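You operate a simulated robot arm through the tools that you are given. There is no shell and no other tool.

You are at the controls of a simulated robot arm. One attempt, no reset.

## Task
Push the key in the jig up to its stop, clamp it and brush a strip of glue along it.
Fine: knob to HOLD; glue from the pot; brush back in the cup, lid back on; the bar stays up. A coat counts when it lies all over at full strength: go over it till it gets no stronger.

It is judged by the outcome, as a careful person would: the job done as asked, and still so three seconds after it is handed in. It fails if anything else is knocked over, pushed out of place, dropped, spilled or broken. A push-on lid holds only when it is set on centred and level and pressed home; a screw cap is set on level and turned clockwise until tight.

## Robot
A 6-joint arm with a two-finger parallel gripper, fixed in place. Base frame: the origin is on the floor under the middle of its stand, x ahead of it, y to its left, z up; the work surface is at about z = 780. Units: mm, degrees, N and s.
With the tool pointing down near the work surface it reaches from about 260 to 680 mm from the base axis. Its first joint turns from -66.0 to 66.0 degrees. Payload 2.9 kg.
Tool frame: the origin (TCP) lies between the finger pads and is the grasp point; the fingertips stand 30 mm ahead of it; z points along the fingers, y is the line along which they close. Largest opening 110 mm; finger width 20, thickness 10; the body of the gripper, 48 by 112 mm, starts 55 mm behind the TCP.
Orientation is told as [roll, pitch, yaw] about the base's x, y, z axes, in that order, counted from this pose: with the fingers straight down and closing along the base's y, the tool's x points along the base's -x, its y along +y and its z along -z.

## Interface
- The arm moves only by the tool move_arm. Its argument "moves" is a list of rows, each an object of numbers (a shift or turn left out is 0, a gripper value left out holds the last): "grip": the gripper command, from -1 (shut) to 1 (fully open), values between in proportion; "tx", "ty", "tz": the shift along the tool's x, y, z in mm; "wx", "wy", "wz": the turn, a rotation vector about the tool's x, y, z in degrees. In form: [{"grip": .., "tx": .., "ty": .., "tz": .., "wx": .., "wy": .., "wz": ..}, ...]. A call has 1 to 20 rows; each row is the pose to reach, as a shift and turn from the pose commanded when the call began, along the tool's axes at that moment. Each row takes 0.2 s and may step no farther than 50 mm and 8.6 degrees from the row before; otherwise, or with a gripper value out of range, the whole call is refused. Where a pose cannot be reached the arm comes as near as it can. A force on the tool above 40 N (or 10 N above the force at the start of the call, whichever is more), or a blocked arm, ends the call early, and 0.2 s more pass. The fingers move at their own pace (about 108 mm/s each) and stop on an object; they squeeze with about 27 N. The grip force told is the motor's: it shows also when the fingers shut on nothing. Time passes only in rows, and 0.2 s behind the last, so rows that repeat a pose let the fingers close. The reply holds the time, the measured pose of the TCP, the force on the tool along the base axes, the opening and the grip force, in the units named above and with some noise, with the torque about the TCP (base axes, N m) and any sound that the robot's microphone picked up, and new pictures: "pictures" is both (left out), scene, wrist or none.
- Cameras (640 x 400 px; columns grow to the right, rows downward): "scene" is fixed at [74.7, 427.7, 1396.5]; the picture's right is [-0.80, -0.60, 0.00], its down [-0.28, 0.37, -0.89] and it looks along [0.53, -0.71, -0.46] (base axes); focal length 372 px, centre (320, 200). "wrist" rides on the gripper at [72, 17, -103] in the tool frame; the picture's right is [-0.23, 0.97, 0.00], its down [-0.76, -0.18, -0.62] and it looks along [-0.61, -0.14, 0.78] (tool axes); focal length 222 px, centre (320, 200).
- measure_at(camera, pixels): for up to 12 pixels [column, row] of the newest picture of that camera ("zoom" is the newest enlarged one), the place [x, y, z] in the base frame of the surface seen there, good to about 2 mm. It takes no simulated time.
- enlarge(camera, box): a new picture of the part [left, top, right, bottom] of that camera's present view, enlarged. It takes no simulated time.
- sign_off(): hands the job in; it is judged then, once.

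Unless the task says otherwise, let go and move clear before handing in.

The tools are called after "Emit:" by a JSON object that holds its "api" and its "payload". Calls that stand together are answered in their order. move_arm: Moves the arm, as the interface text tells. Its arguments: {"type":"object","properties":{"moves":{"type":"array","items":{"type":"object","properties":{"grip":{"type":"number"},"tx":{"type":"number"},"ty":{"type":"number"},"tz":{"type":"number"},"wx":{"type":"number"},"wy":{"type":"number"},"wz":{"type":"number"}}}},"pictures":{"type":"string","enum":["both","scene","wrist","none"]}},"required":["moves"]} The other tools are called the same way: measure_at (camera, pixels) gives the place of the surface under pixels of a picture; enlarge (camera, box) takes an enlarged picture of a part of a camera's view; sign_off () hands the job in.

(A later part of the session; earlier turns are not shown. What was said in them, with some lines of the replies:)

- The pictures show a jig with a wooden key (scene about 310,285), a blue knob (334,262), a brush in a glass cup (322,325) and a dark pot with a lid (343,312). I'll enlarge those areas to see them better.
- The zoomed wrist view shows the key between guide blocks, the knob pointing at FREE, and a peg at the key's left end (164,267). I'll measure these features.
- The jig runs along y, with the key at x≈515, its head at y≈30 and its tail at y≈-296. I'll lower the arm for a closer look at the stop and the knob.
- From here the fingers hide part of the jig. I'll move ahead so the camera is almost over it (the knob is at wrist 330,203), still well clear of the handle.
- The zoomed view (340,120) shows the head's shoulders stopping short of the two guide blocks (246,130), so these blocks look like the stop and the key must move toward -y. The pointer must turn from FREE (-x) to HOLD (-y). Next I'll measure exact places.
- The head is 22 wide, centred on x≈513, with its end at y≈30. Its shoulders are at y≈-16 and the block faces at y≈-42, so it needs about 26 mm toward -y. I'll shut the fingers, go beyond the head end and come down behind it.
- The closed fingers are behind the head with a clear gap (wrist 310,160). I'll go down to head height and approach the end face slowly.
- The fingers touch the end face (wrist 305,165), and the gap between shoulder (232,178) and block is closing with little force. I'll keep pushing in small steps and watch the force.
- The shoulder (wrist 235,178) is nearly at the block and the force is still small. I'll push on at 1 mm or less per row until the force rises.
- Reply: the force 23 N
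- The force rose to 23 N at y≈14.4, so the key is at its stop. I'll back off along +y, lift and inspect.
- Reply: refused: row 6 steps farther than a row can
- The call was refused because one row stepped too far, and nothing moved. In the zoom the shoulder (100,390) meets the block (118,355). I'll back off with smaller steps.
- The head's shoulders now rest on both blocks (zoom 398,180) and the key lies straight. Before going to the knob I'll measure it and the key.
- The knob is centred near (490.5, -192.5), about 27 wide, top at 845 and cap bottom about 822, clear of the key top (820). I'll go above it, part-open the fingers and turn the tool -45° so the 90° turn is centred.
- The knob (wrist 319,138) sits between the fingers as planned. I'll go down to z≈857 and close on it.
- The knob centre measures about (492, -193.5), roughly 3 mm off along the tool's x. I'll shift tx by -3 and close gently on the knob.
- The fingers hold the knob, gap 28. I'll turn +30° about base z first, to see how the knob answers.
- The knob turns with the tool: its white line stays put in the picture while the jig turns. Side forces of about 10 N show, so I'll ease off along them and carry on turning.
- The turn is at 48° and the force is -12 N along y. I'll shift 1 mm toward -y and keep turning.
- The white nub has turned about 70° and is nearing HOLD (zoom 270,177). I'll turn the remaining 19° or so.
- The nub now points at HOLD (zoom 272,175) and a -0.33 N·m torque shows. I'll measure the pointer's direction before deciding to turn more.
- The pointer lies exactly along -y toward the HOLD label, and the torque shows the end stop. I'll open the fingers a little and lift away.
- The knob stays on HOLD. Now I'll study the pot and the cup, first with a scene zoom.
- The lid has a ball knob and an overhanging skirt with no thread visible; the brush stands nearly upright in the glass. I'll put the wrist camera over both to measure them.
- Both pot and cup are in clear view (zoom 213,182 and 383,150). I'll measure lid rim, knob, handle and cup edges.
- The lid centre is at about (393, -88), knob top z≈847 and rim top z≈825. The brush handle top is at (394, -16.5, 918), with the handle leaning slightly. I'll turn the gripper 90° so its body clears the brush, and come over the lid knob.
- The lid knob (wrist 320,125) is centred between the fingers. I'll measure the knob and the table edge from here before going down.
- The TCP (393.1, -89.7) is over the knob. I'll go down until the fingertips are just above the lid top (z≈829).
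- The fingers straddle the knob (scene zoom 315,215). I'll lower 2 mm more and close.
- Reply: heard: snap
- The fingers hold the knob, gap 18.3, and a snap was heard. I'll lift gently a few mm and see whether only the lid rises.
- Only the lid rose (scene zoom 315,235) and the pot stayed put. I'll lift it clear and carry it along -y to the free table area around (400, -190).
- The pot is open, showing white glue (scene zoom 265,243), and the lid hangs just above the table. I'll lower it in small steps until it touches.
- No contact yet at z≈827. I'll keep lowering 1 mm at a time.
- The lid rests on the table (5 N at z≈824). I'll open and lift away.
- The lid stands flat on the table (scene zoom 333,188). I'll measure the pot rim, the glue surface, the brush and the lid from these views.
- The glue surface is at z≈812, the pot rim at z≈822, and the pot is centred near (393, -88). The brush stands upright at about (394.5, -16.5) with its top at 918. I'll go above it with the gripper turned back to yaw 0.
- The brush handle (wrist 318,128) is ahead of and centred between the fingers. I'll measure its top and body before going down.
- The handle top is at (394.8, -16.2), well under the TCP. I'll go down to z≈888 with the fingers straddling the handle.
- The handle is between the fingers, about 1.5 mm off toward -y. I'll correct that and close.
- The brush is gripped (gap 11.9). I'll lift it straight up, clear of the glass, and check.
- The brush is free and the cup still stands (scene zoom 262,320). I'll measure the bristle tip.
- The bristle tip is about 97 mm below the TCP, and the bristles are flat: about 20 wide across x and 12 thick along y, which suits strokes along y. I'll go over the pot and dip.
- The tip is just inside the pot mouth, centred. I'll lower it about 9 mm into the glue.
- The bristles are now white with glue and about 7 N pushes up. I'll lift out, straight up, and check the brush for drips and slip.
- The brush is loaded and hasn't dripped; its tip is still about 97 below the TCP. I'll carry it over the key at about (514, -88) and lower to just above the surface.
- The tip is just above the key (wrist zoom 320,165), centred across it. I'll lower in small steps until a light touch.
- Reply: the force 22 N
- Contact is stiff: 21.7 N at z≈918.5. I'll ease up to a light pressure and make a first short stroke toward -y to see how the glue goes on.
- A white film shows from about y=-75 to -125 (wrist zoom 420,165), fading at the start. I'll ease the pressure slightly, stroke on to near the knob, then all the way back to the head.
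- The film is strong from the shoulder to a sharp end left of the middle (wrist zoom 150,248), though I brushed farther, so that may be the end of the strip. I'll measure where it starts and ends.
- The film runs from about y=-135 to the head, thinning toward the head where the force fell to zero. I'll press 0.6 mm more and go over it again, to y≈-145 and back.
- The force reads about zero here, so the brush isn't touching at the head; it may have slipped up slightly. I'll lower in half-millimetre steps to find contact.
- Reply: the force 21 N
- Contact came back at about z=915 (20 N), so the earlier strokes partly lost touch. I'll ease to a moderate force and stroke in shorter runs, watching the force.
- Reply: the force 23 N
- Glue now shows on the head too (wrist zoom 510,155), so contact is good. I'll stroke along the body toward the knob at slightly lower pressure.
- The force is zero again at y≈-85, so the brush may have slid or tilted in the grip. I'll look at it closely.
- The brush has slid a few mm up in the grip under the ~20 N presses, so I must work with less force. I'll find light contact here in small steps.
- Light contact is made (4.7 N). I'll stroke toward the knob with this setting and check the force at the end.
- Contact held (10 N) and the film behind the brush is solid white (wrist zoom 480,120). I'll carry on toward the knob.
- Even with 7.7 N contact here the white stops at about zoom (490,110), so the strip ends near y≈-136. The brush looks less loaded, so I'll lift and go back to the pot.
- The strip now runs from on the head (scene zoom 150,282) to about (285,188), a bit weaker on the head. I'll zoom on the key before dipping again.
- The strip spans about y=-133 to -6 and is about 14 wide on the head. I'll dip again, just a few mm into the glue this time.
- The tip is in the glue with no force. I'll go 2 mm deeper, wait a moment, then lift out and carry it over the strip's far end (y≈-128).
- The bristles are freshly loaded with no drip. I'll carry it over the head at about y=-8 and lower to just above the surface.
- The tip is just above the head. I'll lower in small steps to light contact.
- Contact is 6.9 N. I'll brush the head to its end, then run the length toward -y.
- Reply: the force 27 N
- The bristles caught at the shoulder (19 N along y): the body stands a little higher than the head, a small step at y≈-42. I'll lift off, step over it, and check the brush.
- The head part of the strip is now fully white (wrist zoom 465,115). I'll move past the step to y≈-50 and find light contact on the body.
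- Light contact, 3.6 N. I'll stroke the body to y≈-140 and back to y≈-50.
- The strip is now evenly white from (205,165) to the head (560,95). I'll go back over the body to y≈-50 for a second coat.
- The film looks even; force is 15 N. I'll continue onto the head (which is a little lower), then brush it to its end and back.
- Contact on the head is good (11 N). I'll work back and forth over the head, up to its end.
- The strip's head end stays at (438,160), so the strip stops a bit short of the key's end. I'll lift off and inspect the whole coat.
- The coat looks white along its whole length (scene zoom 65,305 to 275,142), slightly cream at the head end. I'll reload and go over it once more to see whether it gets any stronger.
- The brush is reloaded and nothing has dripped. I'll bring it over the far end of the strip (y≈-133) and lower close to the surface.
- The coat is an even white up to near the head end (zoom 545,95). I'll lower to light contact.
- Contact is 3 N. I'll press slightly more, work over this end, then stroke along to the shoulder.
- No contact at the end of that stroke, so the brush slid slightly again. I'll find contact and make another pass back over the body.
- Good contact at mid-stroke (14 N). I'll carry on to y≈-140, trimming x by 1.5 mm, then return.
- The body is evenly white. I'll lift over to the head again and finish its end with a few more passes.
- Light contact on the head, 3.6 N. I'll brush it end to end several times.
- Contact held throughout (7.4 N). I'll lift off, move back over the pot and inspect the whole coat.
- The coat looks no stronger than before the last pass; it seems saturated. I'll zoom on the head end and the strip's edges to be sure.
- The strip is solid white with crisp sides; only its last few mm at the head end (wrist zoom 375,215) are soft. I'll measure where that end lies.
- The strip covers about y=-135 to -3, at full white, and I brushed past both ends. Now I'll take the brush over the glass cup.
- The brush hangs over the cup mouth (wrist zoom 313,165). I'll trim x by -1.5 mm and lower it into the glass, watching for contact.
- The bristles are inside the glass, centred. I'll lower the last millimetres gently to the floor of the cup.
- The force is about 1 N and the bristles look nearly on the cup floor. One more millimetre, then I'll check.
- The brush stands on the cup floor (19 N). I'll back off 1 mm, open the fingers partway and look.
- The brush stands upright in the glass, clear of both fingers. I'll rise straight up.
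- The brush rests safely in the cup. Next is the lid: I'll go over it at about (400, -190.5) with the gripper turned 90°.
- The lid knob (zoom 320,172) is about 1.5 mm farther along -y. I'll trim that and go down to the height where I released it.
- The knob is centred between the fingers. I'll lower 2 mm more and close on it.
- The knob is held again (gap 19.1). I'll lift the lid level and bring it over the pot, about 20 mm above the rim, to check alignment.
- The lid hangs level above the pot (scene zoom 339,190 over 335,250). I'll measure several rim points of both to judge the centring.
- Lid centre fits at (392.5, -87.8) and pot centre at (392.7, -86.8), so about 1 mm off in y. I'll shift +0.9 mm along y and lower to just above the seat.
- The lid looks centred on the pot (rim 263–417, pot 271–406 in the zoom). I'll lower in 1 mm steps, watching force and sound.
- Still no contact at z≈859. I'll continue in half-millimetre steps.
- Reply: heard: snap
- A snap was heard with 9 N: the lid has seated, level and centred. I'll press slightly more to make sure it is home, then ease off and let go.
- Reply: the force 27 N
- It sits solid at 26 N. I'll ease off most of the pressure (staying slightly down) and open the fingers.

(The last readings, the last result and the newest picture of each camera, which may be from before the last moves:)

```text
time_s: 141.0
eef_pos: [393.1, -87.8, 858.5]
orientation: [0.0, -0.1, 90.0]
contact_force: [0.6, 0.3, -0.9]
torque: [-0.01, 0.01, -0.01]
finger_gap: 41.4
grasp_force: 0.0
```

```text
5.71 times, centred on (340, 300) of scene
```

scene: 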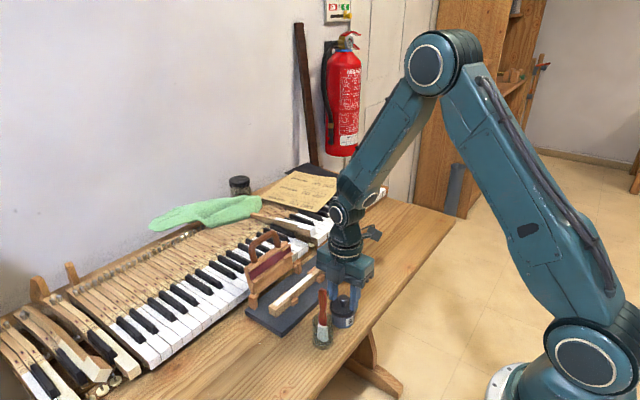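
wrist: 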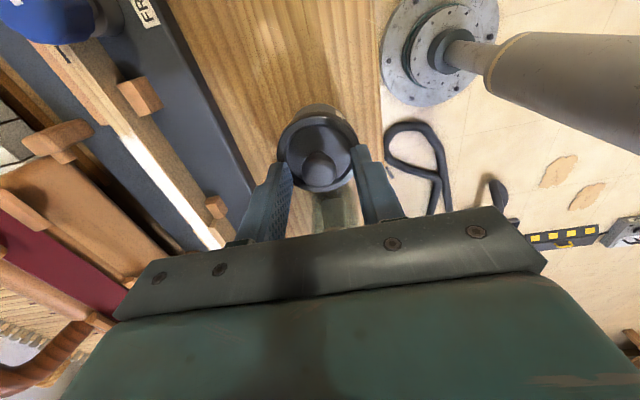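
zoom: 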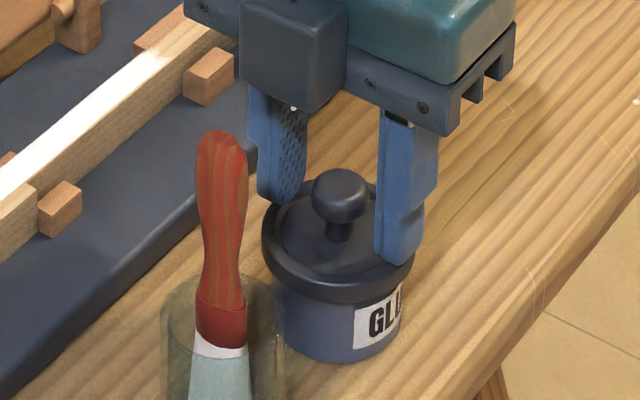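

The fingers are open and the lid stays level. I'll rise straight up and then measure the lid's height.

Emit:
{"api": "move_arm", "payload": {"moves": [{"tz": -15}, {"tz": -45}, {"tz": -85}, {"tz": -120}, {"tz": -120, "tx": 45}, {"tz": -120, "tx": 60}, {"tz": -120, "tx": 60}]}}

Emit:
{"api": "enlarge", "payload": {"camera": "scene", "box": [280, 245, 380, 345]}}

Emit:
{"api": "measure_at", "payload": {"camera": "scene", "pixels": [[343, 296], [342, 298], [331, 304], [355, 305], [336, 300], [350, 310], [343, 313]]}}

Emit:
{"api": "enlarge", "payload": {"camera": "wrist", "box": [240, 60, 420, 220]}}

```text
time_s: 142.6
eef_pos: [393.5, -148.0, 976.4]
orientation: [0.0, 0.0, 90.0]
contact_force: [0.4, -1.1, -0.6]
torque: [-0.01, 0.02, -0.01]
finger_gap: 41.4
grasp_force: 0.1
```

scene: 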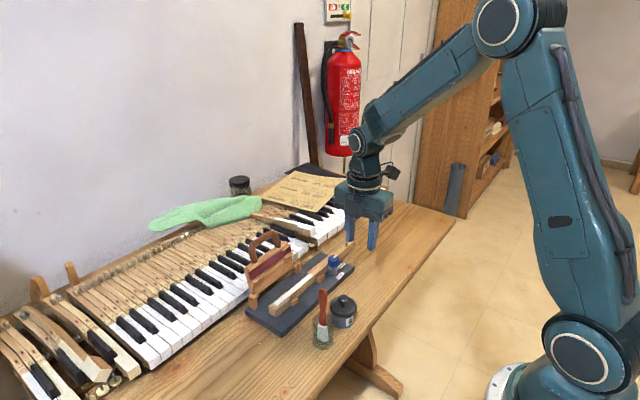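
wrist: 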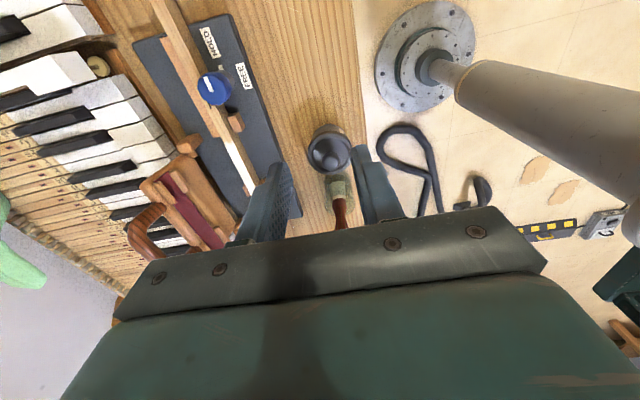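

```text
4.00 times, centred on (330, 295) of scene
```

zoom: 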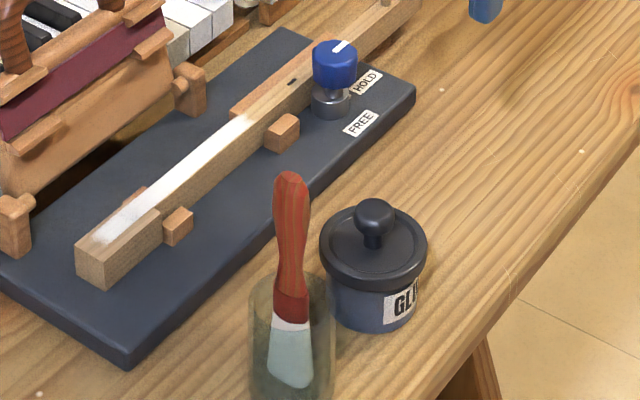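

```text
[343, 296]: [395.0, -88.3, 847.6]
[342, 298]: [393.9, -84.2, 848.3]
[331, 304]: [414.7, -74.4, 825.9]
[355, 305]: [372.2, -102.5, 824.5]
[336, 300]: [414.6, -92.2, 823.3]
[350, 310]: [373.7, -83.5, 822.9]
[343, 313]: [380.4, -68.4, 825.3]
```

```text
2.50 times, centred on (330, 140) of wrist
```

zoom: 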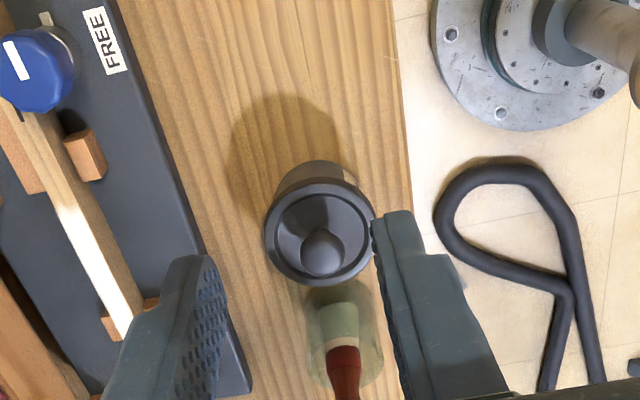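

The lid is back at its original height (rim 824–826, knob top 848) and level. I'll now check the key, the stop, the knob, the coat and the bar once more.

Emit:
{"api": "enlarge", "payload": {"camera": "scene", "box": [294, 262, 344, 312]}}

Emit:
{"api": "measure_at", "payload": {"camera": "scene", "pixels": [[300, 307], [302, 303], [304, 300], [311, 298], [316, 295], [345, 266]]}}

Emit:
{"api": "enlarge", "payload": {"camera": "scene", "box": [230, 210, 370, 350]}}

```text
8.00 times, centred on (319, 287) of scene
```

zoom: 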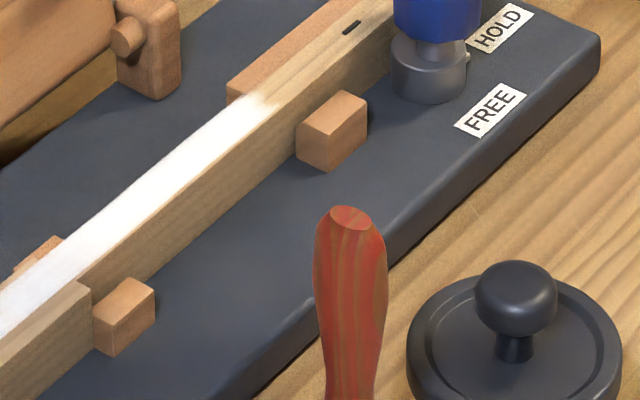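

```text
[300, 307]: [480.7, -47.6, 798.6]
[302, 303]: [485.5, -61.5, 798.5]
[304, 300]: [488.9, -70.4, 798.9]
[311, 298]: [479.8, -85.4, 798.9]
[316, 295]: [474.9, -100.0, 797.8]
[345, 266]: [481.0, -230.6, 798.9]
```

```text
2.86 times, centred on (300, 280) of scene
```

zoom: 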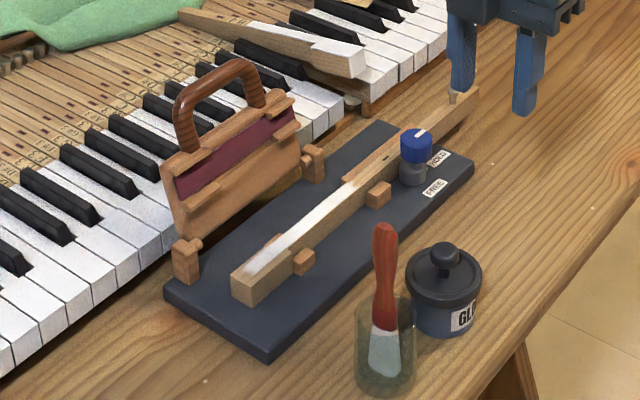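

Everything looks in place. For a last check from above, I'll bring the wrist camera over the jig, staying well above the bar.

Emit:
{"api": "move_arm", "payload": {"moves": [{"tx": -4, "ty": -11, "tz": -10, "wz": 7.5}, {"tx": -8, "ty": -22, "tz": -20, "wz": 15}, {"tx": -12, "ty": -33, "tz": -30, "wz": 22.5}, {"tx": -16, "ty": -44, "tz": -34, "wz": 30}, {"tx": -20, "ty": -55, "tz": -34, "wz": 37.5}, {"tx": -24, "ty": -66, "tz": -34, "wz": 45}, {"tx": -28, "ty": -77, "tz": -34, "wz": 52.5}, {"tx": -32, "ty": -88, "tz": -34, "wz": 60}, {"tx": -36, "ty": -99, "tz": -34, "wz": 67.5}, {"tx": -40, "ty": -110, "tz": -34, "wz": 75}, {"tx": -44, "ty": -121, "tz": -34, "wz": 82.5}, {"tx": -48, "ty": -130, "tz": -34, "wz": 90}, {"tx": -48, "ty": -130, "tz": -34, "wz": 90}]}}

Emit:
{"api": "enlarge", "payload": {"camera": "wrist", "box": [200, 20, 440, 180]}}

```text
time_s: 145.4
eef_pos: [523.9, -99.4, 1012.0]
orientation: [0.0, 0.0, 0.0]
contact_force: [0.3, -0.6, 0.3]
torque: [0.0, -0.03, 0.05]
finger_gap: 41.1
grasp_force: 0.1
```

scene: 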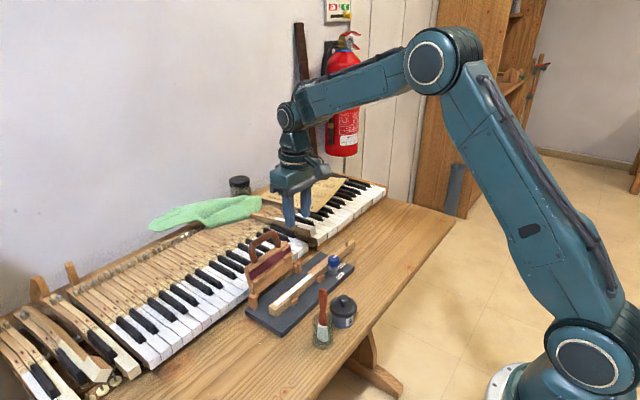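
wrist: 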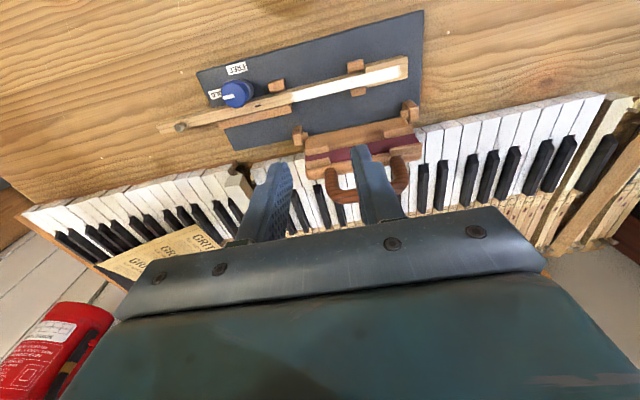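

```text
2.50 times, centred on (320, 100) of wrist
```

zoom: 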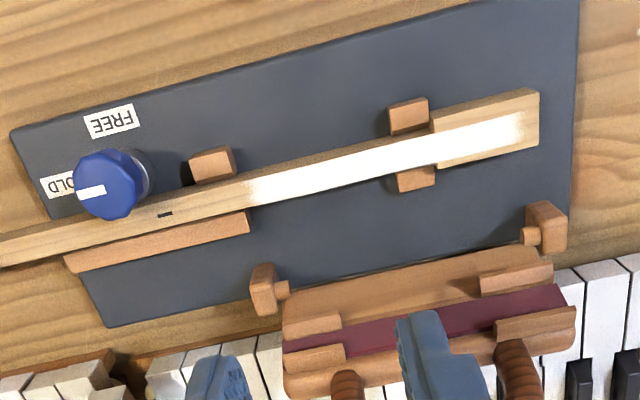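

From above the coat is an even white from (247,190) to (525,128), the head's shoulders rest on the blocks (430,120), and the knob points to HOLD. One closer look at coat and stop.

Emit:
{"api": "enlarge", "payload": {"camera": "wrist", "box": [285, 45, 415, 125]}}

Emit:
{"api": "measure_at", "payload": {"camera": "zoom", "pixels": [[345, 95], [352, 155], [20, 255], [30, 250], [560, 130], [590, 120], [605, 130], [350, 120]]}}

```text
4.92 times, centred on (350, 85) of wrist
```

zoom: 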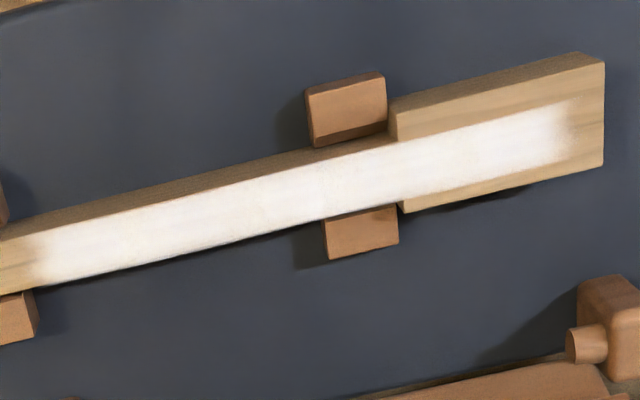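

```text
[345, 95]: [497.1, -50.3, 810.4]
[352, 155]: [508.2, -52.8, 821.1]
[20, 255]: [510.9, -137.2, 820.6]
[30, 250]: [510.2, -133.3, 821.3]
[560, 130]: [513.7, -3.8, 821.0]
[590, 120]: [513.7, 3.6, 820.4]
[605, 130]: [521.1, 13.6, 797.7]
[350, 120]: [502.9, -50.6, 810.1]
```

The coat is solid throughout. I'll measure the shoulder against the block face once more before handing in.

Emit:
{"api": "measure_at", "payload": {"camera": "zoom", "pixels": [[394, 112], [384, 80], [384, 125], [402, 206], [395, 220], [602, 70], [602, 110], [601, 160]]}}

Emit:
{"api": "enlarge", "payload": {"camera": "wrist", "box": [340, 55, 380, 100]}}

```text
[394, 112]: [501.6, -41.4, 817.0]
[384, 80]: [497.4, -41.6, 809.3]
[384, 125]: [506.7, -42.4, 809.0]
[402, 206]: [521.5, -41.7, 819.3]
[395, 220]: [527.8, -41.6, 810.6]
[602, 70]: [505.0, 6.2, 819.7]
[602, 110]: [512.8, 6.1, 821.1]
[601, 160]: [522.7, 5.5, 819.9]
```

```text
8.89 times, centred on (360, 78) of wrist
```

zoom: 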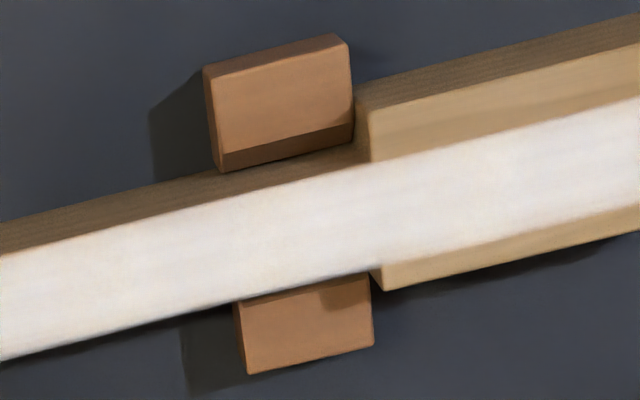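

The shoulder (y≈-41.5) meets the block face (y≈-41.6 to -42.4), and the coat is solid white. The knob is on HOLD, the lid has snapped home, the brush is in its cup, the bar is still up, and the gripper is empty and clear, so I'm handing the job in.

Emit:
{"api": "sign_off", "payload": {}}

```text
The job is handed in.
```

The job is done and handed in. I don't have the judge's verdict.

- **Key:** pushed until its shoulders met both guide blocks. In the last check the shoulder and block face lined up to within measuring error.
- **Clamp:** the knob is turned to HOLD.
- **Glue:** the strip is solid white from about y = -135 to y = -3 on the key. It looked no stronger after the third load of glue. I brushed past both ends, but its last few millimetres at each end look softer in the pictures.
- **Brush:** back in its cup, leaning slightly. It crept up in the grip under pressure, so some early strokes missed the key. I redid those with lighter contact.
- **Lid:** back on the pot, level at its original height; I heard it snap home and then pressed it with about 26 N.
- **Bar:** still up, and I saw nothing knocked over, moved or dripped.
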